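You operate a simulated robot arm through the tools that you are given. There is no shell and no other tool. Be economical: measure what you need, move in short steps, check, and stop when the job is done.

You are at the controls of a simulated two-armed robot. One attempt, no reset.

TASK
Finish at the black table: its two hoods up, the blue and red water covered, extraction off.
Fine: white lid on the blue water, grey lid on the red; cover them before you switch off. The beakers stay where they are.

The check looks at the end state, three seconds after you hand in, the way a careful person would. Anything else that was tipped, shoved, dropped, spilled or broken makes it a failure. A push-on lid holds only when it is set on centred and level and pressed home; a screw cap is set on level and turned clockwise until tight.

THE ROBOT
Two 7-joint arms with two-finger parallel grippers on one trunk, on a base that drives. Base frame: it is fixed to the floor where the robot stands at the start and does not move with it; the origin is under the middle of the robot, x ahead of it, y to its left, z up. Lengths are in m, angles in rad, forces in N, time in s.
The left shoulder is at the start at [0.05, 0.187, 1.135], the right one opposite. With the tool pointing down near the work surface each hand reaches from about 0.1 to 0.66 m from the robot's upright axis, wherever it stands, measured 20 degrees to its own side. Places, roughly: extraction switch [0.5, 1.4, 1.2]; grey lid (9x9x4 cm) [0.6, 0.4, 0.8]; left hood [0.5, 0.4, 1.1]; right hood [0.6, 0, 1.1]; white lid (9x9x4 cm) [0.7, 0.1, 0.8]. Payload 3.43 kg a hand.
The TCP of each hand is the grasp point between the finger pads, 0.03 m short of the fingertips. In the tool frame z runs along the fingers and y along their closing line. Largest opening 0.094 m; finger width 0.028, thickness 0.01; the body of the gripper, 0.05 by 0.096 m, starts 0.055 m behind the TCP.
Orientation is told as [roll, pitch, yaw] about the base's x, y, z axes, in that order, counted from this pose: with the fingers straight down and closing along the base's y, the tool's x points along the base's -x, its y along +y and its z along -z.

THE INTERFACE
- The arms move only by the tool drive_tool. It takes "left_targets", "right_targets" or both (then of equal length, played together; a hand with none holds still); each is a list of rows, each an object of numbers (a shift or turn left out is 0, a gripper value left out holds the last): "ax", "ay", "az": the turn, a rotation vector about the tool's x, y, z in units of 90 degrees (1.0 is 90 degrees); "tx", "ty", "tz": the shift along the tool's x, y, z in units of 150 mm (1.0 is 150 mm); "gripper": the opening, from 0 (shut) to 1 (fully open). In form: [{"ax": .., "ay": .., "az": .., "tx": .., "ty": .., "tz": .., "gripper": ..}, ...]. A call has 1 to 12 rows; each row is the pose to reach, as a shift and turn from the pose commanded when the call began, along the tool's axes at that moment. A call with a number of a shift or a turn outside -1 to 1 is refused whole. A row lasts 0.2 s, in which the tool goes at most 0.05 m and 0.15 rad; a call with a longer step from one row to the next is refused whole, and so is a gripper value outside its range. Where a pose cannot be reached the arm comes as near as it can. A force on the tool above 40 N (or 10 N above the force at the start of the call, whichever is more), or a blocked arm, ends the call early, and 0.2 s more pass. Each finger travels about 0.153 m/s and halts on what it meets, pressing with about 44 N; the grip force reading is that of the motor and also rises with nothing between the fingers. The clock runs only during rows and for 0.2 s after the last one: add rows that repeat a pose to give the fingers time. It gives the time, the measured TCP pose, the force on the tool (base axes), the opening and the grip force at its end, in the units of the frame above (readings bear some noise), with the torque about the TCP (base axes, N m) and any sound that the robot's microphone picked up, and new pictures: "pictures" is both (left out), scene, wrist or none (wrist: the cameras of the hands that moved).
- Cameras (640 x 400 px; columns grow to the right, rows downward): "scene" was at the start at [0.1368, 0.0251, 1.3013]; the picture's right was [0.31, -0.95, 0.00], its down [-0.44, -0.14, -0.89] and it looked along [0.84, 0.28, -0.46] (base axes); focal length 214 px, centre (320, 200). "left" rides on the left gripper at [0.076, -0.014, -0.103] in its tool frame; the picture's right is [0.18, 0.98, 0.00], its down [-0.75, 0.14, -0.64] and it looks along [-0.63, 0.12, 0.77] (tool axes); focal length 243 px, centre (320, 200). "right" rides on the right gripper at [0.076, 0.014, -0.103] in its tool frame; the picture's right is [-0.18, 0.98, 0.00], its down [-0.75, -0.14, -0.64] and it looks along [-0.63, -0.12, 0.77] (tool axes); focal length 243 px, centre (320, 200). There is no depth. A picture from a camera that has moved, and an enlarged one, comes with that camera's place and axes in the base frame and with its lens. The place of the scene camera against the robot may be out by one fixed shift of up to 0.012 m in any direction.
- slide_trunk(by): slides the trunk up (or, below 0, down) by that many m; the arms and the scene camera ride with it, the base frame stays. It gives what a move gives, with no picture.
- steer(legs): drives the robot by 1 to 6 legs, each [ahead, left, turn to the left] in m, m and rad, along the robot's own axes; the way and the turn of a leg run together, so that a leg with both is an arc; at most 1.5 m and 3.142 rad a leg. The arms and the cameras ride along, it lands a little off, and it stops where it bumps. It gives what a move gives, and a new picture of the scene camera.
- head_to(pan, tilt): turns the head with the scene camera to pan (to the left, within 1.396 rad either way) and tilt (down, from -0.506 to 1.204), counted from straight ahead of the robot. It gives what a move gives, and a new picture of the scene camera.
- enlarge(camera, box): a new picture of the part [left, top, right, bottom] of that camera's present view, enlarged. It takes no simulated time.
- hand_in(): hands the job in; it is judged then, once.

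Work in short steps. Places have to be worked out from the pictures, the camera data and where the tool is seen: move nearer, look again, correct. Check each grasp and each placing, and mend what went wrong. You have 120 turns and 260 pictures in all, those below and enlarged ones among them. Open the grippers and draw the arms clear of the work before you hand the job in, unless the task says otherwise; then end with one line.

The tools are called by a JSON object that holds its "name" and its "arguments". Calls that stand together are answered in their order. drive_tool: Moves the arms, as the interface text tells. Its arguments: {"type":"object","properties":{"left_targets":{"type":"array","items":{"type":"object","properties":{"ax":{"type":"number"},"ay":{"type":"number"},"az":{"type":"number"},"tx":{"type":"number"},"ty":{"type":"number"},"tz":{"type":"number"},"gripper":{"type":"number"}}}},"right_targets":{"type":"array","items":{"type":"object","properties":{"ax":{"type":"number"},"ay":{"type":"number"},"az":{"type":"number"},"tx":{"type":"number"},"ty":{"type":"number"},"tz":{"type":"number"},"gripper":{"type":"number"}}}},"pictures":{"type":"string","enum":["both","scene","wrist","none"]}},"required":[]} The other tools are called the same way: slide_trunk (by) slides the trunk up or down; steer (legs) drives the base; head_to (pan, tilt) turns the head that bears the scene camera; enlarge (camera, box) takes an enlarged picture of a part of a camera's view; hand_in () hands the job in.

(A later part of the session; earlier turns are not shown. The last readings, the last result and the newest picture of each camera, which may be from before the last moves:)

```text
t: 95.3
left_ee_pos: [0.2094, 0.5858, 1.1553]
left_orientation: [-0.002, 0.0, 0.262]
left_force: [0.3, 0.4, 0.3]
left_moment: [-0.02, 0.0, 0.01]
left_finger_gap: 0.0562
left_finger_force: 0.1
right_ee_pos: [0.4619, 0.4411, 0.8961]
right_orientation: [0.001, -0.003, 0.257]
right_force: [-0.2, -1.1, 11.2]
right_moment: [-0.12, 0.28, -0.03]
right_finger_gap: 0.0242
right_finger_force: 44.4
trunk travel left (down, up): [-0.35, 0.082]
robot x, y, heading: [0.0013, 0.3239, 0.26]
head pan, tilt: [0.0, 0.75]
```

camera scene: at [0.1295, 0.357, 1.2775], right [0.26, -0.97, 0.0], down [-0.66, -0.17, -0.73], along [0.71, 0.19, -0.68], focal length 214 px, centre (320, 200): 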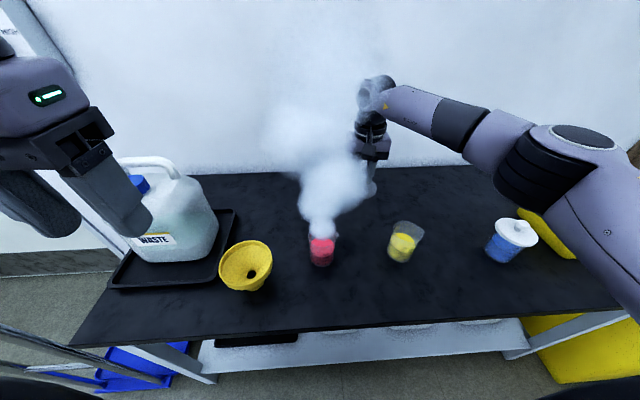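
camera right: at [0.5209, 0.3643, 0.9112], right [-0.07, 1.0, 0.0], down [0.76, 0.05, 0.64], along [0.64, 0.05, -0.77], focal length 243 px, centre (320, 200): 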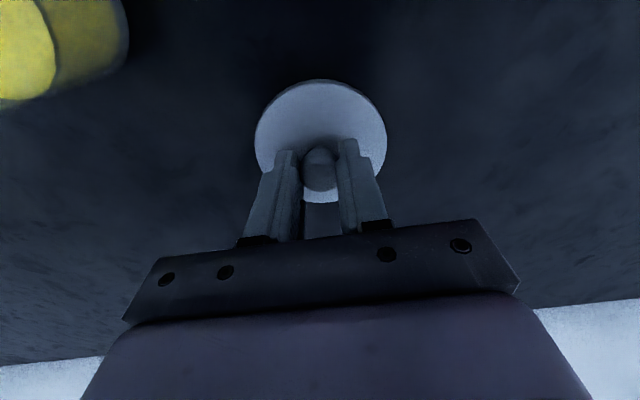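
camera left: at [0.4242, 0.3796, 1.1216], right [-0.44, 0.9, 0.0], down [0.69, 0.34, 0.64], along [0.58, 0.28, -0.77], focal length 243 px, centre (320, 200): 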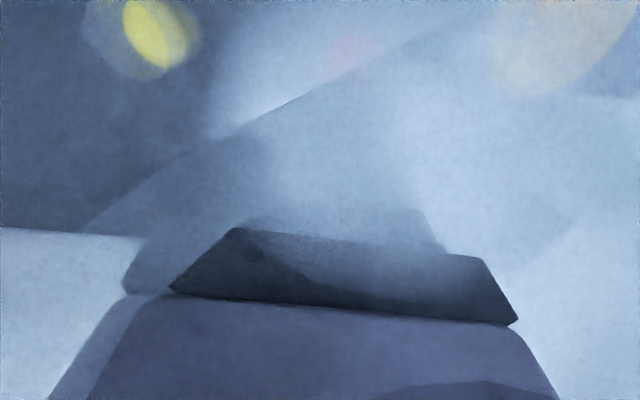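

Contact now mostly on the near side; moving left helped. Back up, shift another 2 mm forward, retry.

{"name": "drive_tool", "arguments": {"right_targets": [{"tz": -0.03}, {"tx": -0.013, "ty": 0.003, "tz": -0.03}, {"tx": -0.013, "ty": 0.003, "tz": -0.01}, {"tx": -0.013, "ty": 0.003, "tz": 0.005}, {"tx": -0.013, "ty": 0.003, "tz": 0.01}], "pictures": "none"}}

```text
t: 96.5
left_ee_pos: [0.209, 0.5857, 1.1558]
left_orientation: [-0.003, -0.003, 0.262]
left_force: [0.4, 0.2, 0.4]
left_moment: [0.0, -0.01, 0.02]
left_finger_gap: 0.0566
left_finger_force: 0.1
right_ee_pos: [0.4618, 0.4411, 0.8955]
right_orientation: [0.001, -0.004, 0.255]
right_force: [-0.2, -3.9, 24.4]
right_moment: [-0.42, 0.63, -0.02]
right_finger_gap: 0.0245
right_finger_force: 43.7
trunk travel left (down, up): [-0.35, 0.082]
robot x, y, heading: [-0.0006, 0.3257, 0.257]
head pan, tilt: [0.0, 0.75]
```

Check the current alignment from the wrist camera against the values the blue lid succeeded with.

{"name": "enlarge", "arguments": {"camera": "right", "box": [260, 40, 380, 115]}}

{"name": "enlarge", "arguments": {"camera": "scene", "box": [295, 220, 345, 265]}}

```text
5.33 times, centred on (320, 78) of right
camera zoom: at [0.384, 0.4361, 0.9975], right [-0.07, 1.0, 0.0], down [0.76, 0.05, 0.65], along [0.64, 0.05, -0.76], focal length 1294 px, centre (320, 853)
```

zoom: 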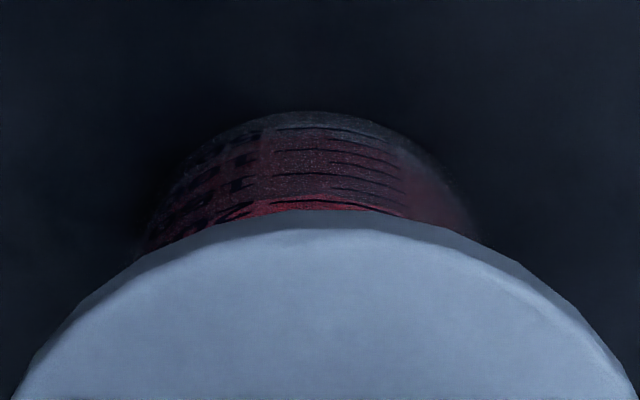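

```text
8.89 times, centred on (320, 242) of scene
camera zoom: at [0.1276, 0.3561, 1.2782], right [0.26, -0.97, 0.0], down [-0.66, -0.17, -0.73], along [0.71, 0.19, -0.68], focal length 1906 px, centre (320, -178)
```

zoom: 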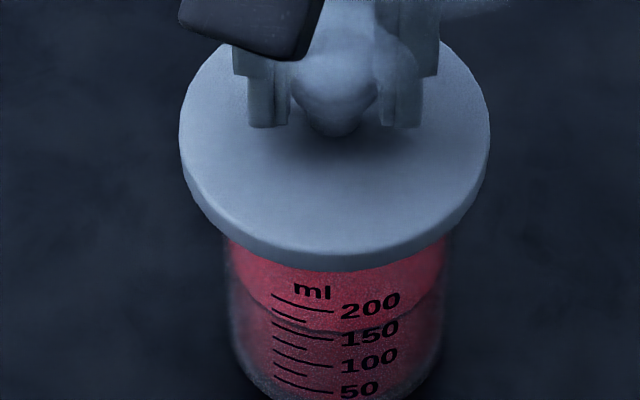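

The lid is ~1 mm too far left now; fore-aft matches the blue success. Back up slightly, shift 0.8 mm right and 1 mm forward, and press.

{"name": "drive_tool", "arguments": {"right_targets": [{"tz": -0.03}, {"tx": -0.005, "ty": -0.006, "tz": -0.03}, {"tx": -0.005, "ty": -0.006, "tz": -0.015}, {"tx": -0.005, "ty": -0.006, "tz": 0.0}, {"tx": -0.005, "ty": -0.006, "tz": 0.015}, {"tx": -0.005, "ty": -0.006, "tz": 0.03}, {"tx": -0.005, "ty": -0.006, "tz": 0.045}], "pictures": "none"}}

```text
t: 98.1
left_ee_pos: [0.2076, 0.5863, 1.1569]
left_orientation: [-0.001, -0.005, 0.261]
left_force: [0.0, -1.0, -0.2]
left_moment: [-0.02, -0.02, -0.01]
left_finger_gap: 0.0563
left_finger_force: 0.1
right_ee_pos: [0.4634, 0.4412, 0.8902]
right_orientation: [0.003, -0.009, 0.253]
right_force: [-3.5, -5.2, 33.1]
right_moment: [-0.1, -0.05, -0.11]
right_finger_gap: 0.0244
right_finger_force: 43.6
trunk travel left (down, up): [-0.35, 0.082]
robot x, y, heading: [0.0025, 0.3243, 0.264]
head pan, tilt: [0.0, 0.75]
```

It is entering (z 0.890, load centred). Press on.

{"name": "drive_tool", "arguments": {"right_targets": [{"tz": 0.012}, {"tz": 0.024}, {"tz": 0.036}, {"tz": 0.048}], "pictures": "none"}}

```text
t: 99.0
left_ee_pos: [0.2089, 0.5861, 1.1558]
left_orientation: [-0.003, -0.002, 0.262]
left_force: [0.2, 0.1, 0.2]
left_moment: [0.02, 0.01, -0.01]
left_finger_gap: 0.0564
left_finger_force: 0.1
right_ee_pos: [0.4639, 0.4426, 0.8873]
right_orientation: [0.005, -0.01, 0.254]
right_force: [-6.8, -5.0, 16.2]
right_moment: [-0.53, 0.3, -0.1]
right_finger_gap: 0.0239
right_finger_force: 44.5
trunk travel left (down, up): [-0.35, 0.082]
robot x, y, heading: [-0.0001, 0.3234, 0.261]
head pan, tilt: [0.0, 0.75]
stopped in row 4 (right hand): the force on the tool passed its limit (the readings are from after the stop); the commanded pose is now the measured one
```

z 0.8873, matching the blue one at its stop. One more firm press to confirm.

{"name": "drive_tool", "arguments": {"right_targets": [{"tz": 0.015}, {"tz": 0.03}, {"tz": 0.045}], "pictures": "none"}}

{"name": "drive_tool", "arguments": {"right_targets": [{"gripper": 0.5}, {"gripper": 0.5}, {"gripper": 0.5}, {"tz": -0.15, "gripper": 0.5}, {"tz": -0.4, "gripper": 0.5}, {"tz": -0.7, "gripper": 0.5}], "pictures": "wrist"}}

{"name": "enlarge", "arguments": {"camera": "scene", "box": [280, 190, 360, 270]}}

```text
t: 99.6
left_ee_pos: [0.2094, 0.5852, 1.1555]
left_orientation: [-0.002, -0.002, 0.261]
left_force: [-0.3, 0.1, -0.7]
left_moment: [0.02, -0.02, -0.02]
left_finger_gap: 0.0565
left_finger_force: 0.0
right_ee_pos: [0.4639, 0.4429, 0.8874]
right_orientation: [0.008, -0.01, 0.255]
right_force: [-6.3, -6.7, 17.0]
right_moment: [-0.57, 0.28, -0.15]
right_finger_gap: 0.0238
right_finger_force: 44.4
trunk travel left (down, up): [-0.35, 0.082]
robot x, y, heading: [0.0016, 0.3263, 0.263]
head pan, tilt: [0.0, 0.75]
stopped in row 2 (right hand): the force on the tool passed its limit (the readings are from after the stop); the commanded pose is now the measured one
```

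```text
t: 101.0
left_ee_pos: [0.2103, 0.5861, 1.156]
left_orientation: [-0.001, -0.001, 0.264]
left_force: [0.1, -0.7, -0.2]
left_moment: [0.0, 0.01, 0.0]
left_finger_gap: 0.0565
left_finger_force: 0.0
right_ee_pos: [0.4632, 0.4411, 0.9877]
right_orientation: [0.008, -0.009, 0.254]
right_force: [-0.4, 0.2, -0.6]
right_moment: [0.0, -0.01, 0.0]
right_finger_gap: 0.047
right_finger_force: 0.0
trunk travel left (down, up): [-0.35, 0.082]
robot x, y, heading: [0.0045, 0.3234, 0.259]
head pan, tilt: [0.0, 0.75]
camera right: at [0.3849, 0.4347, 1.0899], right [-0.07, 1.0, 0.01], down [0.76, 0.05, 0.65], along [0.65, 0.05, -0.76], focal length 243 px, centre (320, 200)
```

right: 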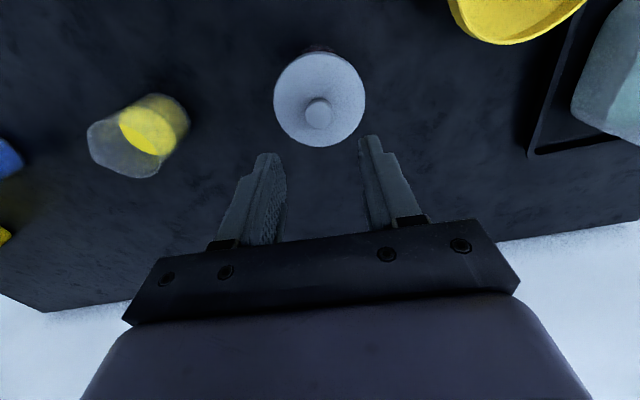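

```text
5.00 times, centred on (320, 230) of scene
camera zoom: at [0.129, 0.3568, 1.2775], right [0.26, -0.97, 0.0], down [-0.66, -0.17, -0.73], along [0.71, 0.19, -0.68], focal length 1072 px, centre (320, 50)
```

zoom: 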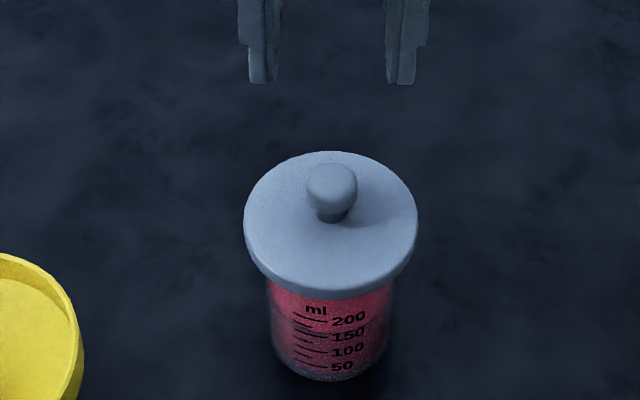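

Red is sealed too, no vapour. Back off the table and look at the switch.

{"name": "steer", "arguments": {"legs": [[-0.4, 0, 0]]}}

{"name": "head_to", "arguments": {"pan": 0.6, "tilt": 0.2}}

```text
t: 103.5
left_ee_pos: [-0.1831, 0.4825, 1.1561]
left_orientation: [-0.002, -0.001, 0.265]
left_force: [-0.3, -0.6, 0.1]
left_moment: [0.03, 0.01, 0.0]
left_finger_gap: 0.0563
left_finger_force: 0.2
right_ee_pos: [0.0704, 0.3387, 0.988]
right_orientation: [0.009, -0.011, 0.261]
right_force: [0.1, 0.4, 1.4]
right_moment: [-0.01, -0.01, 0.0]
right_finger_gap: 0.047
right_finger_force: 0.1
trunk travel left (down, up): [-0.35, 0.082]
robot x, y, heading: [-0.3924, 0.2184, 0.264]
head pan, tilt: [0.0, 0.75]
camera scene: at [-0.2623, 0.2526, 1.2776], right [0.26, -0.97, 0.0], down [-0.66, -0.18, -0.73], along [0.71, 0.19, -0.68], focal length 214 px, centre (320, 200)
```

scene: 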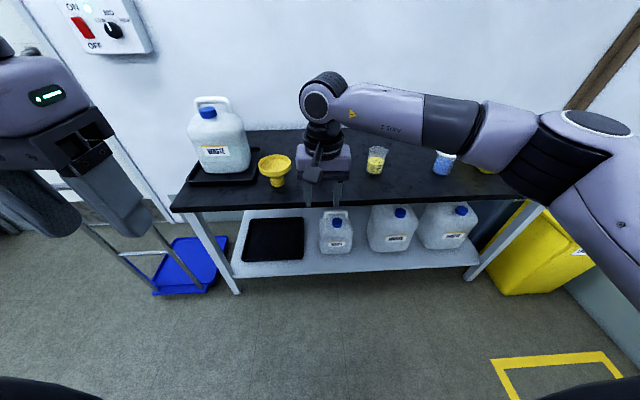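

```text
t: 104.5
left_ee_pos: [-0.1829, 0.4834, 1.156]
left_orientation: [-0.001, -0.001, 0.267]
left_force: [-0.7, 0.1, 0.0]
left_moment: [0.02, -0.01, -0.02]
left_finger_gap: 0.0566
left_finger_force: 0.0
right_ee_pos: [0.0718, 0.3386, 0.9886]
right_orientation: [0.008, -0.009, 0.259]
right_force: [-0.1, 0.0, 0.7]
right_moment: [0.02, 0.0, -0.02]
right_finger_gap: 0.0471
right_finger_force: 0.0
trunk travel left (down, up): [-0.35, 0.082]
robot x, y, heading: [-0.3881, 0.2169, 0.262]
head pan, tilt: [0.6, 0.201]
camera scene: at [-0.2814, 0.302, 1.3271], right [0.76, -0.65, 0.0], down [-0.13, -0.15, -0.98], along [0.64, 0.75, -0.2], focal length 214 px, centre (320, 200)
```

scene: 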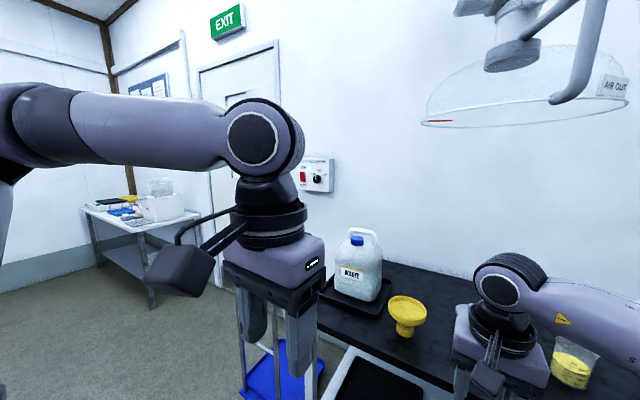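

The red rocker is at about (0.494, 1.37, 1.205) on the wall, with a trolley parked beneath. I look at the floor on that side before driving.

{"name": "head_to", "arguments": {"pan": 1.0, "tilt": 0.6}}

{"name": "drive_tool", "arguments": {"left_targets": [{"tx": 0.2, "gripper": 0.0}, {"tx": 0.4, "gripper": 0.0}, {"tx": 0.5, "gripper": 0.0}], "pictures": "scene"}}

```text
t: 105.4
left_ee_pos: [-0.1813, 0.4821, 1.1551]
left_orientation: [-0.001, -0.001, 0.266]
left_force: [-0.6, 0.1, 0.0]
left_moment: [-0.04, 0.0, 0.03]
left_finger_gap: 0.0564
left_finger_force: 0.1
right_ee_pos: [0.071, 0.3387, 0.9883]
right_orientation: [0.01, -0.01, 0.261]
right_force: [-0.3, 0.8, -0.4]
right_moment: [0.02, -0.01, 0.01]
right_finger_gap: 0.0469
right_finger_force: 0.1
trunk travel left (down, up): [-0.35, 0.082]
robot x, y, heading: [-0.389, 0.2162, 0.266]
head pan, tilt: [1.0, 0.6]
camera scene: at [-0.3152, 0.3153, 1.2905], right [0.95, -0.3, 0.0], down [-0.17, -0.54, -0.83], along [0.25, 0.79, -0.56], focal length 214 px, centre (320, 200)
```

scene: 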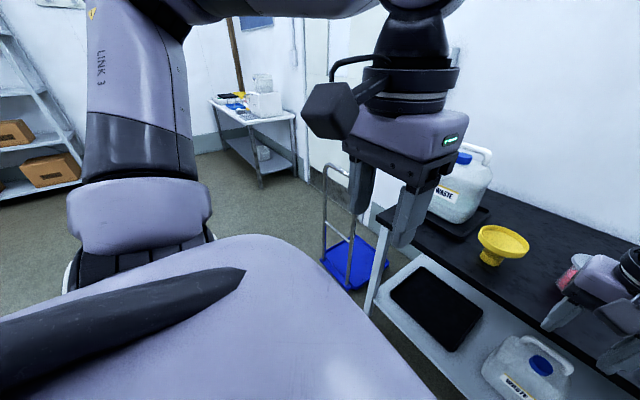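

```text
t: 106.2
left_ee_pos: [-0.2553, 0.4642, 1.1567]
left_orientation: [-0.002, -0.002, 0.266]
left_force: [1.1, 0.3, 0.9]
left_moment: [0.0, -0.03, 0.01]
left_finger_gap: 0.0
left_finger_force: 32.5
right_ee_pos: [0.0723, 0.3388, 0.9871]
right_orientation: [0.008, -0.011, 0.26]
right_force: [-0.2, 0.0, 0.8]
right_moment: [-0.02, -0.02, -0.01]
right_finger_gap: 0.0469
right_finger_force: 0.0
trunk travel left (down, up): [-0.35, 0.082]
robot x, y, heading: [-0.3898, 0.22, 0.265]
head pan, tilt: [1.0, 0.6]
camera scene: at [-0.3154, 0.3153, 1.2905], right [0.95, -0.3, 0.0], down [-0.17, -0.54, -0.83], along [0.25, 0.79, -0.56], focal length 214 px, centre (320, 200)
```

scene: 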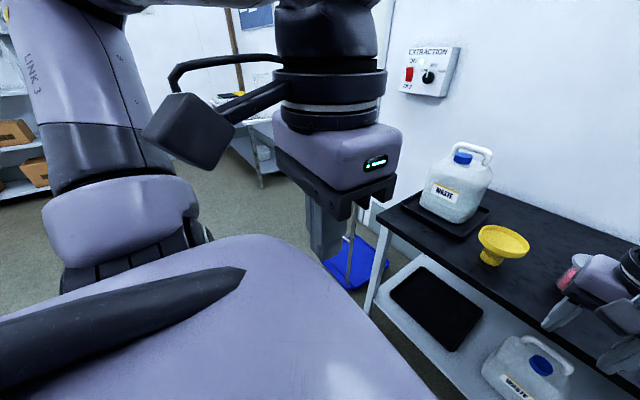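

Rocker ≈(0.50, 1.385, 1.20). The trolley stands below it. I drive left along the free floor to face it and look.

{"name": "steer", "arguments": {"legs": [[0, 0.8, 0]]}}

{"name": "head_to", "arguments": {"pan": 0.0, "tilt": 0.5}}

```text
t: 110.4
left_ee_pos: [-0.464, 1.2284, 1.1553]
left_orientation: [-0.001, -0.001, 0.27]
left_force: [0.5, 0.5, -0.2]
left_moment: [-0.01, 0.01, -0.02]
left_finger_gap: 0.0
left_finger_force: 32.9
right_ee_pos: [-0.1375, 1.105, 0.987]
right_orientation: [0.007, -0.01, 0.264]
right_force: [0.5, 0.2, -1.0]
right_moment: [-0.01, 0.0, -0.02]
right_finger_gap: 0.0471
right_finger_force: 0.1
trunk travel left (down, up): [-0.35, 0.082]
robot x, y, heading: [-0.5989, 0.9815, 0.265]
head pan, tilt: [1.0, 0.6]
camera scene: at [-0.5242, 1.0804, 1.2904], right [0.95, -0.3, 0.0], down [-0.17, -0.54, -0.82], along [0.25, 0.79, -0.57], focal length 214 px, centre (320, 200)
```

scene: 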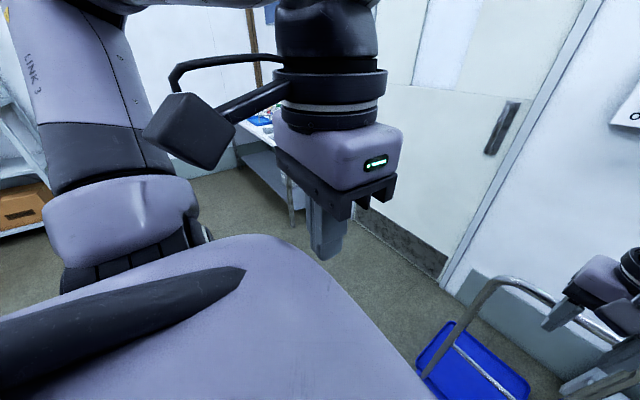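

```text
t: 111.7
left_ee_pos: [-0.4636, 1.2282, 1.1565]
left_orientation: [-0.002, -0.002, 0.271]
left_force: [-0.3, 0.5, 0.1]
left_moment: [0.01, 0.0, 0.0]
left_finger_gap: 0.0003
left_finger_force: 33.1
right_ee_pos: [-0.137, 1.1036, 0.9882]
right_orientation: [0.01, -0.009, 0.263]
right_force: [-0.1, 0.8, 0.0]
right_moment: [-0.01, 0.02, 0.04]
right_finger_gap: 0.0469
right_finger_force: 0.1
trunk travel left (down, up): [-0.35, 0.082]
robot x, y, heading: [-0.597, 0.9844, 0.269]
head pan, tilt: [0.0, 0.499]
camera scene: at [-0.4628, 1.02, 1.2995], right [0.27, -0.96, 0.0], down [-0.46, -0.13, -0.88], along [0.85, 0.23, -0.48], focal length 214 px, centre (320, 200)
```

scene: 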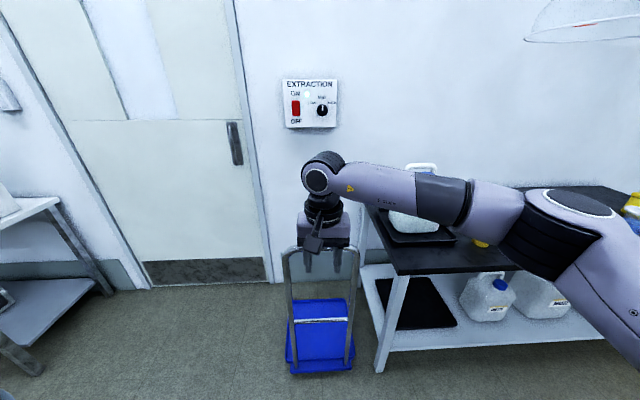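

A clear view: the rocker has ON at top, OFF at bottom; free floor left of the trolley. Zoom on the panel, and turn the right hand forward, closed.

{"name": "enlarge", "arguments": {"camera": "scene", "box": [278, 72, 342, 132]}}

{"name": "drive_tool", "arguments": {"right_targets": [{"ay": -0.09, "tz": -0.1, "ty": -0.1, "gripper": 0}, {"ay": -0.18, "tz": -0.2, "ty": -0.2}, {"ay": -0.27, "tz": -0.3, "ty": -0.3}, {"ay": -0.36, "tz": -0.4, "ty": -0.4}, {"ay": -0.45, "tz": -0.5, "ty": -0.5}, {"ay": -0.54, "tz": -0.6, "ty": -0.6}, {"ay": -0.63, "tz": -0.7, "ty": -0.7}, {"ay": -0.72, "tz": -0.8, "ty": -0.8}, {"ay": -0.81, "tz": -0.9, "ty": -0.9}, {"ay": -0.9, "tz": -0.98, "ty": -0.98}, {"ay": -0.99, "tz": -0.98, "ty": -0.98}, {"ay": -1.0, "tz": -0.98, "ty": -0.98}], "pictures": "none"}}

```text
6.67 times, centred on (310, 102) of scene
camera zoom: at [-0.4628, 1.02, 1.2995], right [0.27, -0.96, 0.0], down [-0.46, -0.13, -0.88], along [0.85, 0.23, -0.48], focal length 1430 px, centre (387, 853)
```

zoom: 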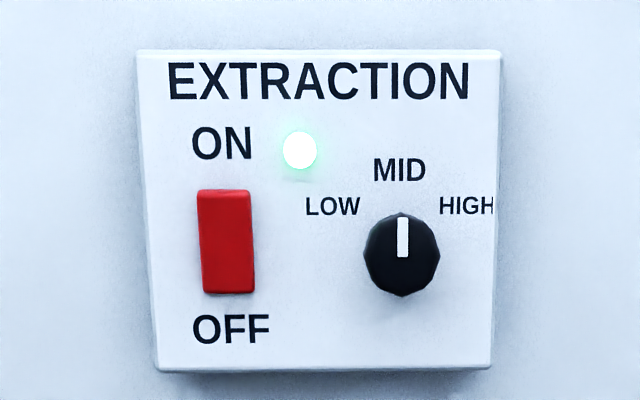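

```text
t: 114.3
left_ee_pos: [-0.4623, 1.2265, 1.1564]
left_orientation: [0.0, -0.001, 0.271]
left_force: [-0.7, 0.2, 1.0]
left_moment: [-0.01, 0.04, -0.04]
left_finger_gap: 0.0
left_finger_force: 32.8
right_ee_pos: [-0.099, 0.9596, 1.1333]
right_orientation: [2.37, -1.556, -2.106]
right_force: [-0.6, 0.2, -0.7]
right_moment: [0.01, 0.03, 0.02]
right_finger_gap: 0.0
right_finger_force: 33.1
trunk travel left (down, up): [-0.35, 0.082]
robot x, y, heading: [-0.597, 0.9834, 0.267]
head pan, tilt: [0.0, 0.499]
```

Rocker's lower half (OFF) is at z≈1.19. Drive left past the trolley, then ahead.

{"name": "steer", "arguments": {"legs": [[0, 0.52, 0], [0.46, 0, 0]]}}

{"name": "head_to", "arguments": {"pan": -0.4, "tilt": 0.3}}

```text
t: 119.8
left_ee_pos: [-0.142, 1.8544, 1.1564]
left_orientation: [-0.002, -0.001, 0.26]
left_force: [0.5, 0.2, -0.3]
left_moment: [0.0, -0.01, 0.0]
left_finger_gap: 0.0
left_finger_force: 33.4
right_ee_pos: [0.2203, 1.5842, 1.1329]
right_orientation: [2.467, -1.557, -2.213]
right_force: [-0.4, 0.2, -0.1]
right_moment: [0.01, 0.01, 0.0]
right_finger_gap: 0.0
right_finger_force: 33.3
trunk travel left (down, up): [-0.35, 0.082]
robot x, y, heading: [-0.2797, 1.6101, 0.26]
head pan, tilt: [0.0, 0.499]
camera scene: at [-0.1426, 1.6461, 1.2995], right [0.26, -0.97, 0.0], down [-0.46, -0.12, -0.88], along [0.85, 0.22, -0.48], focal length 214 px, centre (320, 200)
```

scene: 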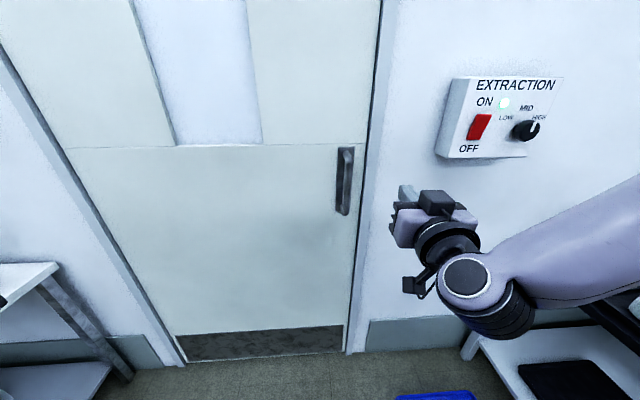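

```text
t: 120.7
left_ee_pos: [-0.1418, 1.8548, 1.1555]
left_orientation: [-0.001, -0.003, 0.261]
left_force: [-0.7, 0.2, 0.6]
left_moment: [-0.06, -0.02, -0.01]
left_finger_gap: 0.0001
left_finger_force: 33.1
right_ee_pos: [0.2189, 1.5842, 1.1342]
right_orientation: [2.482, -1.558, -2.229]
right_force: [-0.4, 0.3, 0.6]
right_moment: [0.0, -0.01, 0.0]
right_finger_gap: 0.0
right_finger_force: 33.4
trunk travel left (down, up): [-0.35, 0.082]
robot x, y, heading: [-0.28, 1.6118, 0.258]
head pan, tilt: [-0.4, 0.3]
camera scene: at [-0.1385, 1.6097, 1.3179], right [-0.14, -0.99, 0.0], down [-0.29, 0.04, -0.96], along [0.95, -0.13, -0.3], focal length 214 px, centre (320, 200)
```

scene: 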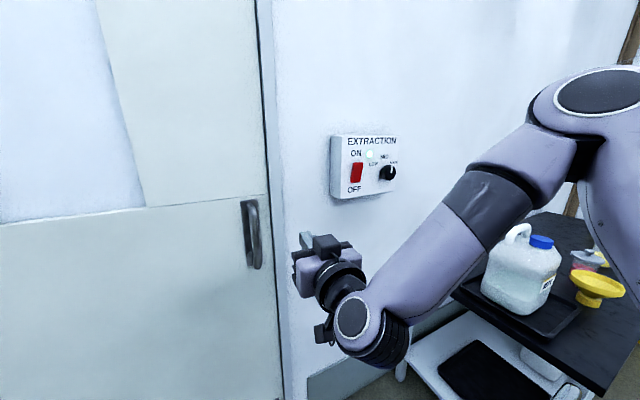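

Refined rocker centre: (0.514, 1.398, 1.202). Step ahead 7 cm, then swing the right hand right and up to face the rocker's lower half.

{"name": "steer", "arguments": {"legs": [[0.07, 0, 0]]}}

{"name": "drive_tool", "arguments": {"right_targets": [{"ty": -0.25, "tx": -0.1}, {"ty": -0.5, "tx": -0.2}, {"ty": -0.75, "tx": -0.3}, {"ty": -1.0, "tx": -0.36}], "pictures": "none"}}

{"name": "drive_tool", "arguments": {"right_targets": [{"ty": -0.25}, {"ty": -0.5}, {"ty": -0.7}, {"ty": -0.7}], "pictures": "both"}}

```text
t: 121.7
left_ee_pos: [-0.0728, 1.8725, 1.1557]
left_orientation: [-0.002, 0.002, 0.259]
left_force: [0.1, 0.7, -0.1]
left_moment: [-0.02, -0.01, 0.02]
left_finger_gap: 0.0
left_finger_force: 33.4
right_ee_pos: [0.2875, 1.6025, 1.1338]
right_orientation: [2.444, -1.557, -2.192]
right_force: [0.0, -0.4, -0.2]
right_moment: [-0.02, -0.02, -0.01]
right_finger_gap: 0.0001
right_finger_force: 33.1
trunk travel left (down, up): [-0.35, 0.082]
robot x, y, heading: [-0.2067, 1.6326, 0.26]
head pan, tilt: [-0.4, 0.3]
camera scene: at [-0.0693, 1.6279, 1.3178], right [-0.14, -0.99, 0.0], down [-0.29, 0.04, -0.95], along [0.95, -0.13, -0.3], focal length 214 px, centre (320, 200)
```

scene: 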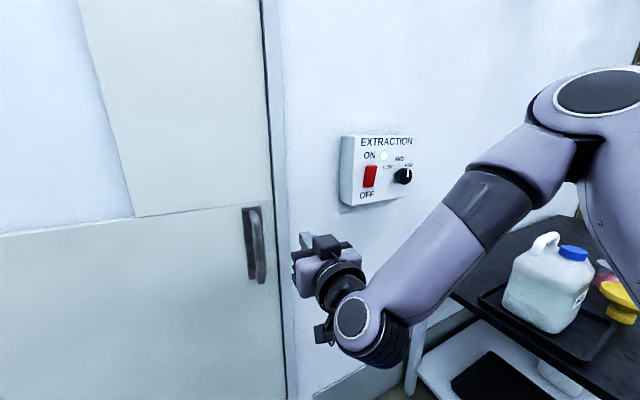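

```text
t: 122.7
left_ee_pos: [-0.0746, 1.8724, 1.1554]
left_orientation: [0.0, 0.0, 0.262]
left_force: [0.6, 0.3, -0.6]
left_moment: [-0.02, 0.01, 0.02]
left_finger_gap: 0.0
left_finger_force: 33.1
right_ee_pos: [0.3132, 1.4625, 1.2065]
right_orientation: [2.226, -1.564, -1.971]
right_force: [-0.6, 0.6, 0.9]
right_moment: [-0.01, 0.0, -0.02]
right_finger_gap: 0.0
right_finger_force: 33.2
right hand out of reach, approached as far as the arm can: row 1, 2, 3, 4
trunk travel left (down, up): [-0.35, 0.082]
robot x, y, heading: [-0.2103, 1.6309, 0.26]
head pan, tilt: [-0.4, 0.3]
```

```text
t: 123.7
left_ee_pos: [-0.0744, 1.8724, 1.1553]
left_orientation: [-0.004, -0.004, 0.26]
left_force: [0.0, 0.3, -0.1]
left_moment: [-0.03, -0.03, -0.01]
left_finger_gap: 0.0001
left_finger_force: 32.8
right_ee_pos: [0.3421, 1.3608, 1.2059]
right_orientation: [2.521, -1.561, -2.268]
right_force: [0.0, 0.1, -0.1]
right_moment: [0.04, 0.0, -0.01]
right_finger_gap: 0.0001
right_finger_force: 33.3
trunk travel left (down, up): [-0.35, 0.082]
robot x, y, heading: [-0.211, 1.6304, 0.258]
head pan, tilt: [-0.4, 0.3]
camera scene: at [-0.0701, 1.6278, 1.3179], right [-0.14, -0.99, 0.0], down [-0.29, 0.04, -0.96], along [0.95, -0.13, -0.3], focal length 214 px, centre (320, 200)
camera right: at [0.239, 1.3501, 1.1287], right [-0.25, 0.95, 0.19], down [-0.59, -0.31, 0.75], along [0.77, 0.07, 0.64], focal length 243 px, centre (320, 200)
```

scene: 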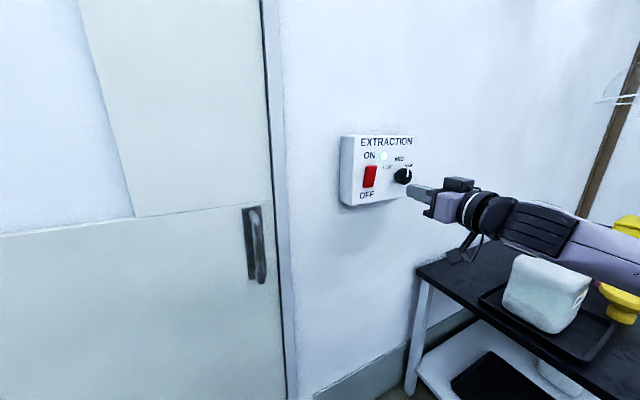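
right: 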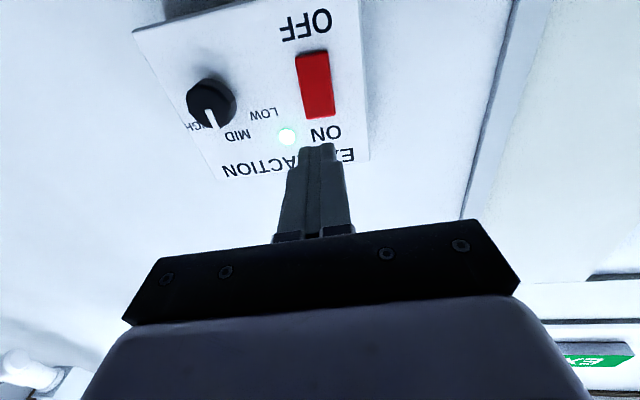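

Wrist view gives the rocker spanning z 1.171–1.228, v≈1.218. Align with its lower part (z≈1.184) and advance most of the way.

{"name": "drive_tool", "arguments": {"right_targets": [{"ty": -0.036, "tx": 0.14}, {"ty": -0.036, "tx": 0.14, "tz": 0.2}, {"ty": -0.036, "tx": 0.14, "tz": 0.45}, {"ty": -0.036, "tx": 0.14, "tz": 0.65}, {"ty": -0.036, "tx": 0.14, "tz": 0.75}, {"ty": -0.036, "tx": 0.14, "tz": 0.75}], "pictures": "both"}}

{"name": "enlarge", "arguments": {"camera": "scene", "box": [330, 120, 450, 220]}}

```text
t: 125.1
left_ee_pos: [-0.0734, 1.8731, 1.156]
left_orientation: [-0.003, -0.002, 0.261]
left_force: [1.1, -0.1, -0.2]
left_moment: [0.03, -0.03, 0.04]
left_finger_gap: 0.0
left_finger_force: 33.0
right_ee_pos: [0.4515, 1.3839, 1.1857]
right_orientation: [2.47, -1.555, -2.215]
right_force: [0.8, -0.1, 0.5]
right_moment: [0.02, 0.0, 0.02]
right_finger_gap: 0.0001
right_finger_force: 32.9
trunk travel left (down, up): [-0.35, 0.082]
robot x, y, heading: [-0.2092, 1.6306, 0.255]
head pan, tilt: [-0.4, 0.3]
camera scene: at [-0.0702, 1.6276, 1.3179], right [-0.14, -0.99, 0.0], down [-0.29, 0.04, -0.96], along [0.95, -0.13, -0.3], focal length 214 px, centre (320, 200)
camera right: at [0.35, 1.3734, 1.109], right [-0.25, 0.95, 0.19], down [-0.59, -0.31, 0.75], along [0.77, 0.07, 0.64], focal length 243 px, centre (320, 200)
```

scene: 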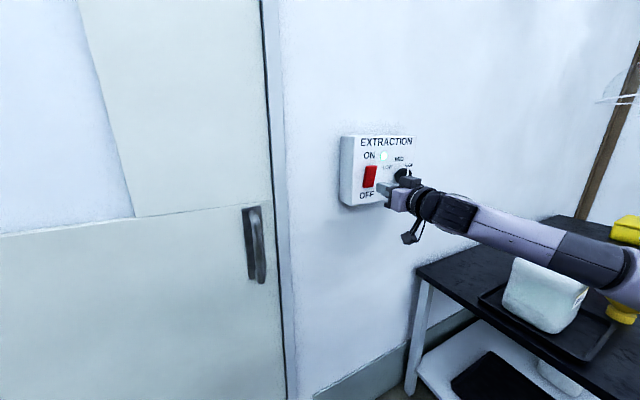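
right: 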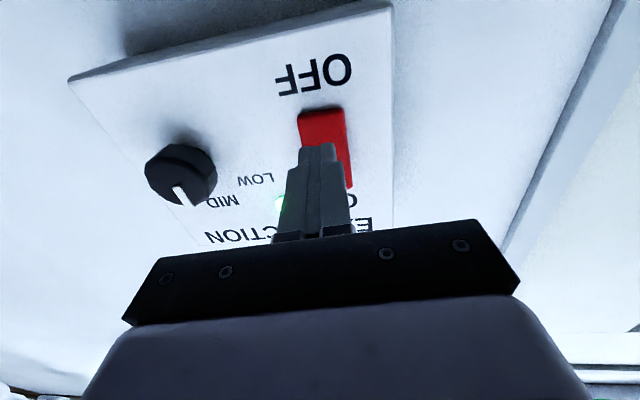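

```text
4.00 times, centred on (390, 170) of scene
camera zoom: at [-0.0702, 1.6276, 1.3179], right [-0.14, -0.99, 0.0], down [-0.29, 0.04, -0.96], along [0.95, -0.13, -0.3], focal length 858 px, centre (40, 320)
```

zoom: 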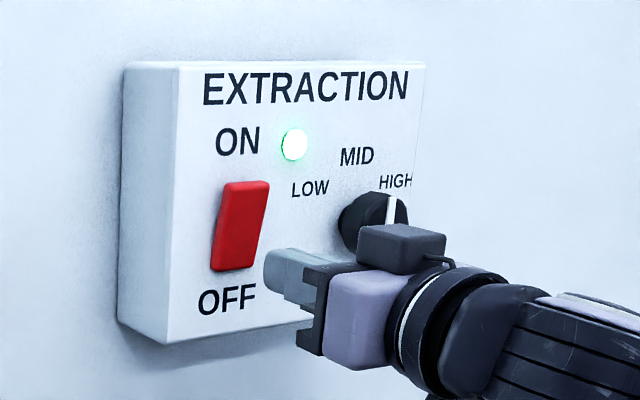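

The tool axis points at the lower quarter of the rocker, about 4 cm away. Advance slowly until it presses.

{"name": "drive_tool", "arguments": {"right_targets": [{"tz": 0.1}, {"tz": 0.17}, {"tz": 0.22}, {"tz": 0.26}, {"tz": 0.29}, {"tz": 0.32}], "pictures": "none"}}

{"name": "enlarge", "arguments": {"camera": "scene", "box": [330, 120, 450, 220]}}

```text
t: 126.2
left_ee_pos: [-0.0771, 1.8709, 1.1562]
left_orientation: [0.0, -0.006, 0.259]
left_force: [0.5, -0.3, -0.4]
left_moment: [0.03, 0.04, 0.02]
left_finger_gap: 0.0
left_finger_force: 33.1
right_ee_pos: [0.4872, 1.3937, 1.1871]
right_orientation: [2.494, -1.559, -2.234]
right_force: [-22.2, -5.4, -2.7]
right_moment: [0.08, -0.21, 0.24]
right_finger_gap: 0.0001
right_finger_force: 32.7
trunk travel left (down, up): [-0.35, 0.082]
robot x, y, heading: [-0.2128, 1.6311, 0.251]
head pan, tilt: [-0.4, 0.3]
stopped in row 5 (right hand): the force on the tool passed its limit (the readings are from after the stop); the commanded pose is now the measured one
```

```text
4.00 times, centred on (390, 170) of scene
camera zoom: at [-0.0744, 1.6262, 1.3184], right [-0.14, -0.99, 0.0], down [-0.29, 0.04, -0.96], along [0.95, -0.14, -0.29], focal length 858 px, centre (40, 320)
```

zoom: 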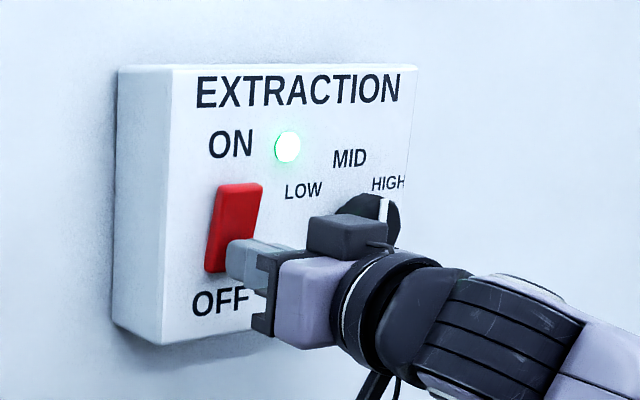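

Stopped at the force limit but the light is still on; check the contact place in the wrist view.

{"name": "enlarge", "arguments": {"camera": "right", "box": [240, 60, 400, 220]}}

```text
2.50 times, centred on (320, 140) of right
camera zoom: at [0.3843, 1.3827, 1.1099], right [-0.25, 0.95, 0.19], down [-0.59, -0.31, 0.75], along [0.77, 0.07, 0.64], focal length 606 px, centre (320, 350)
```

zoom: 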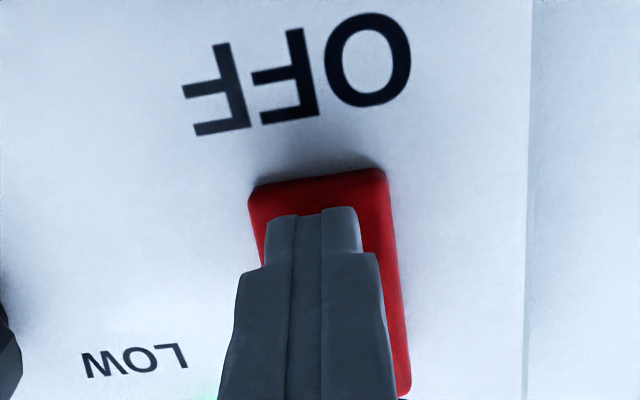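

The fingertip (28 mm tall) overlaps the rocker's pivot. Back off, lower 14 mm so it bears only on the OFF end, and press again.

{"name": "drive_tool", "arguments": {"right_targets": [{"tz": -0.12}, {"tz": -0.12, "tx": 0.095, "ty": 0.03}, {"tz": -0.04, "tx": 0.095, "ty": 0.03}, {"tz": 0.0, "tx": 0.095, "ty": 0.03}, {"tz": 0.03, "tx": 0.095, "ty": 0.03}, {"tz": 0.06, "tx": 0.095, "ty": 0.03}, {"tz": 0.09, "tx": 0.095, "ty": 0.03}], "pictures": "none"}}

{"name": "enlarge", "arguments": {"camera": "scene", "box": [330, 120, 450, 220]}}

```text
t: 127.5
left_ee_pos: [-0.0779, 1.8697, 1.1568]
left_orientation: [0.0, -0.005, 0.256]
left_force: [-0.4, 0.9, -0.4]
left_moment: [-0.03, -0.01, 0.0]
left_finger_gap: 0.0
left_finger_force: 33.3
right_ee_pos: [0.4879, 1.3991, 1.1709]
right_orientation: [2.17, -1.561, -1.91]
right_force: [-23.1, -5.9, -2.7]
right_moment: [0.12, -0.24, 0.21]
right_finger_gap: 0.0
right_finger_force: 33.2
trunk travel left (down, up): [-0.35, 0.082]
robot x, y, heading: [-0.211, 1.632, 0.254]
head pan, tilt: [-0.4, 0.3]
stopped in row 6 (right hand): the force on the tool passed its limit (the readings are from after the stop); the commanded pose is now the measured one
```

```text
4.00 times, centred on (390, 170) of scene
camera zoom: at [-0.0751, 1.6257, 1.3184], right [-0.15, -0.99, 0.0], down [-0.29, 0.04, -0.96], along [0.95, -0.14, -0.29], focal length 858 px, centre (40, 320)
```

zoom: 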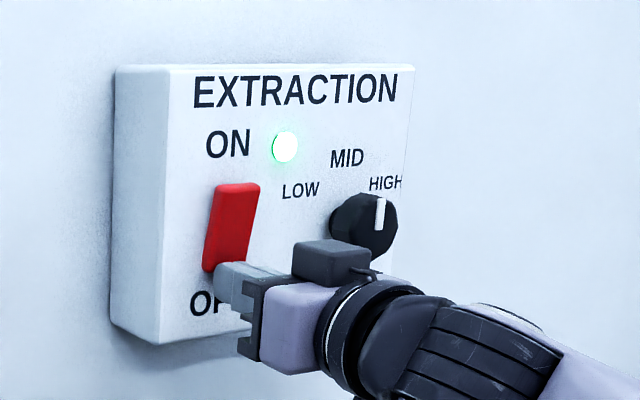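

The geometry shows the top end stands proud while the bottom is already in — so the switch flips by pressing the top end. Back off, rise 4.8 cm, and press there gently.

{"name": "drive_tool", "arguments": {"right_targets": [{"tz": -0.2}, {"tz": -0.25, "tx": -0.15}, {"tz": -0.25, "tx": -0.32}, {"tz": -0.25, "tx": -0.32}], "pictures": "wrist"}}

{"name": "enlarge", "arguments": {"camera": "scene", "box": [340, 130, 400, 200]}}

```text
t: 128.5
left_ee_pos: [-0.0745, 1.8713, 1.1555]
left_orientation: [-0.002, -0.003, 0.258]
left_force: [1.2, -0.5, -0.4]
left_moment: [0.01, 0.03, -0.01]
left_finger_gap: 0.0001
left_finger_force: 32.9
right_ee_pos: [0.4574, 1.3917, 1.2158]
right_orientation: [1.556, -1.564, -1.299]
right_force: [0.0, -0.3, -0.3]
right_moment: [-0.01, 0.03, 0.01]
right_finger_gap: 0.0
right_finger_force: 33.5
trunk travel left (down, up): [-0.35, 0.082]
robot x, y, heading: [-0.2098, 1.6312, 0.258]
head pan, tilt: [-0.4, 0.3]
camera right: at [0.3539, 1.3793, 1.1395], right [-0.25, 0.95, 0.19], down [-0.58, -0.3, 0.75], along [0.77, 0.08, 0.63], focal length 243 px, centre (320, 200)
```

right: 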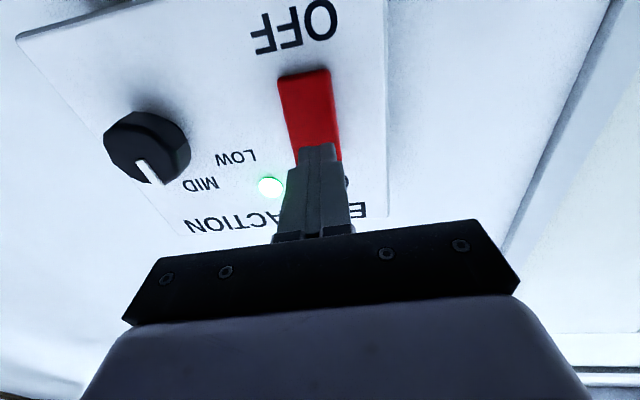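

```text
5.71 times, centred on (370, 165) of scene
camera zoom: at [-0.0713, 1.6269, 1.3179], right [-0.14, -0.99, 0.0], down [-0.29, 0.04, -0.96], along [0.95, -0.14, -0.3], focal length 1226 px, centre (34, 400)
```

zoom: 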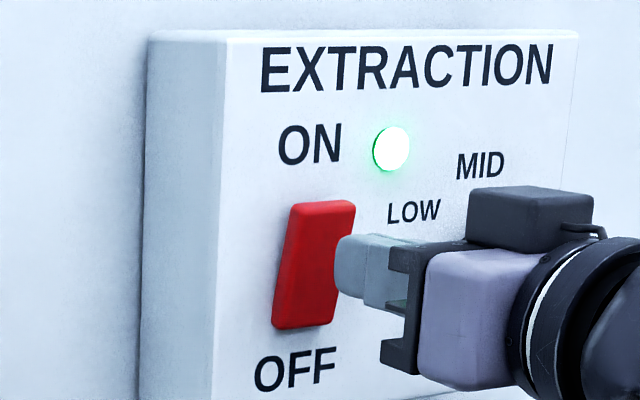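

Raise 7 mm more and press the upper end slowly.

{"name": "drive_tool", "arguments": {"right_targets": [{"tx": -0.05}, {"tx": -0.05, "tz": 0.1}, {"tx": -0.05, "tz": 0.15}, {"tx": -0.05, "tz": 0.19}, {"tx": -0.05, "tz": 0.22}, {"tx": -0.05, "tz": 0.25}, {"tx": -0.05, "tz": 0.28}], "pictures": "none"}}

{"name": "enlarge", "arguments": {"camera": "scene", "box": [330, 120, 450, 220]}}

```text
t: 129.9
left_ee_pos: [-0.0781, 1.8687, 1.1561]
left_orientation: [-0.002, -0.005, 0.254]
left_force: [-0.6, -0.3, -0.7]
left_moment: [0.01, -0.04, -0.01]
left_finger_gap: 0.0
left_finger_force: 32.7
right_ee_pos: [0.4854, 1.3978, 1.2266]
right_orientation: [2.222, -1.563, -1.965]
right_force: [-26.7, -6.0, -1.5]
right_moment: [-0.11, 0.42, 0.25]
right_finger_gap: 0.0
right_finger_force: 33.0
trunk travel left (down, up): [-0.35, 0.082]
robot x, y, heading: [-0.2135, 1.6265, 0.25]
head pan, tilt: [-0.4, 0.3]
stopped in row 7 (right hand): the force on the tool passed its limit (the readings are from after the stop); the commanded pose is now the measured one
```

```text
4.00 times, centred on (390, 170) of scene
camera zoom: at [-0.0765, 1.6253, 1.3185], right [-0.15, -0.99, 0.0], down [-0.29, 0.04, -0.96], along [0.95, -0.14, -0.29], focal length 858 px, centre (40, 320)
```

zoom: 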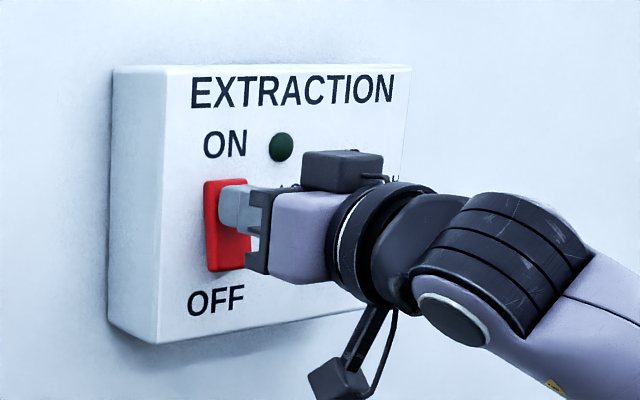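

The light is out. Back the hand off straight and check that the switch stays off.

{"name": "drive_tool", "arguments": {"right_targets": [{"tz": -0.2}, {"tz": -0.45}, {"tz": -0.7}, {"tz": -0.9}], "pictures": "none"}}

{"name": "enlarge", "arguments": {"camera": "scene", "box": [330, 120, 450, 220]}}

{"name": "steer", "arguments": {"legs": [[-0.5, 0, 0], [0, -1.25, 0]]}}

{"name": "head_to", "arguments": {"pan": 0.1, "tilt": 0.2}}

```text
t: 130.9
left_ee_pos: [-0.0742, 1.8718, 1.156]
left_orientation: [0.0, -0.001, 0.259]
left_force: [0.2, -0.1, 0.0]
left_moment: [-0.03, 0.02, 0.0]
left_finger_gap: 0.0
left_finger_force: 32.8
right_ee_pos: [0.3601, 1.3656, 1.2236]
right_orientation: [1.262, -1.564, -1.005]
right_force: [-0.4, -1.2, -0.8]
right_moment: [0.0, -0.03, -0.02]
right_finger_gap: 0.0
right_finger_force: 32.9
trunk travel left (down, up): [-0.35, 0.082]
robot x, y, heading: [-0.2112, 1.6273, 0.253]
head pan, tilt: [-0.4, 0.3]
```

```text
4.00 times, centred on (390, 170) of scene
camera zoom: at [-0.0725, 1.6266, 1.318], right [-0.15, -0.99, 0.0], down [-0.29, 0.04, -0.96], along [0.95, -0.14, -0.3], focal length 858 px, centre (40, 320)
```

zoom: 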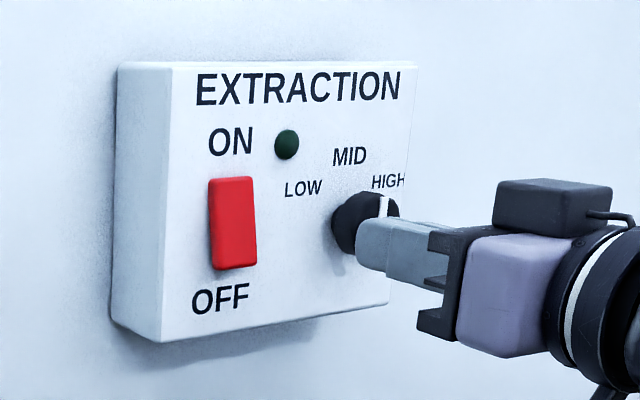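

```text
t: 139.8
left_ee_pos: [-0.2488, 0.5185, 1.1558]
left_orientation: [-0.003, 0.0, 0.231]
left_force: [0.4, -0.6, 0.0]
left_moment: [-0.02, 0.04, -0.01]
left_finger_gap: 0.0
left_finger_force: 33.0
right_ee_pos: [0.1729, 0.003, 1.223]
right_orientation: [1.283, -1.564, -1.046]
right_force: [0.8, 0.3, -0.7]
right_moment: [0.01, 0.02, -0.03]
right_finger_gap: 0.0
right_finger_force: 32.5
trunk travel left (down, up): [-0.35, 0.082]
robot x, y, heading: [-0.3935, 0.2757, 0.229]
head pan, tilt: [-0.4, 0.3]
camera scene: at [-0.2525, 0.2742, 1.3179], right [-0.17, -0.99, 0.0], down [-0.29, 0.05, -0.96], along [0.94, -0.16, -0.3], focal length 214 px, centre (320, 200)
```

scene: 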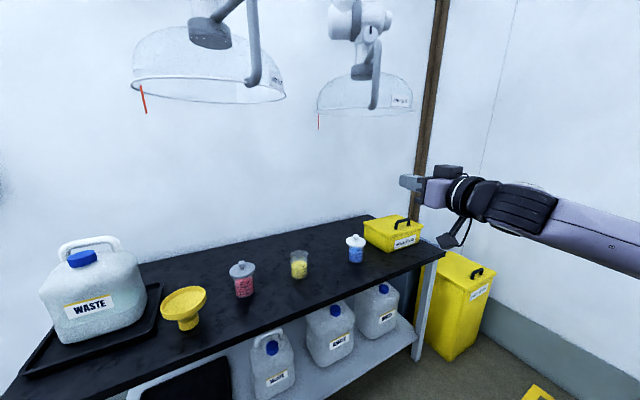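

```text
t: 140.8
left_ee_pos: [-0.2496, 0.519, 1.1556]
left_orientation: [-0.003, -0.001, 0.23]
left_force: [0.7, 0.0, 0.1]
left_moment: [-0.01, 0.01, 0.01]
left_finger_gap: 0.0
left_finger_force: 33.2
right_ee_pos: [0.1723, 0.0035, 1.2241]
right_orientation: [1.273, -1.563, -1.041]
right_force: [0.1, -0.5, -0.2]
right_moment: [0.0, 0.03, -0.03]
right_finger_gap: 0.0001
right_finger_force: 33.2
trunk travel left (down, up): [-0.35, 0.082]
robot x, y, heading: [-0.392, 0.283, 0.23]
head pan, tilt: [0.099, 0.201]
camera scene: at [-0.2563, 0.3202, 1.3272], right [0.32, -0.95, 0.0], down [-0.19, -0.06, -0.98], along [0.93, 0.31, -0.2], focal length 214 px, centre (320, 200)
```

scene: 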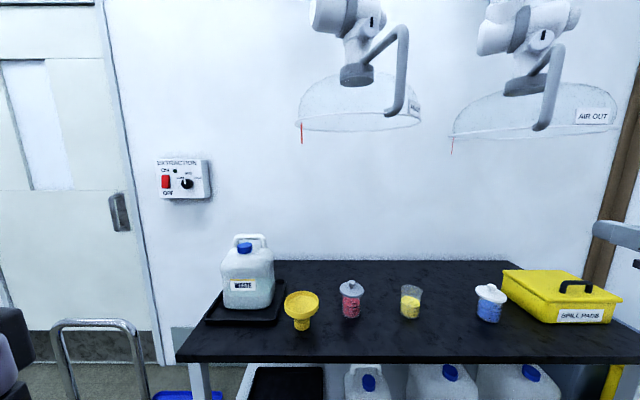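

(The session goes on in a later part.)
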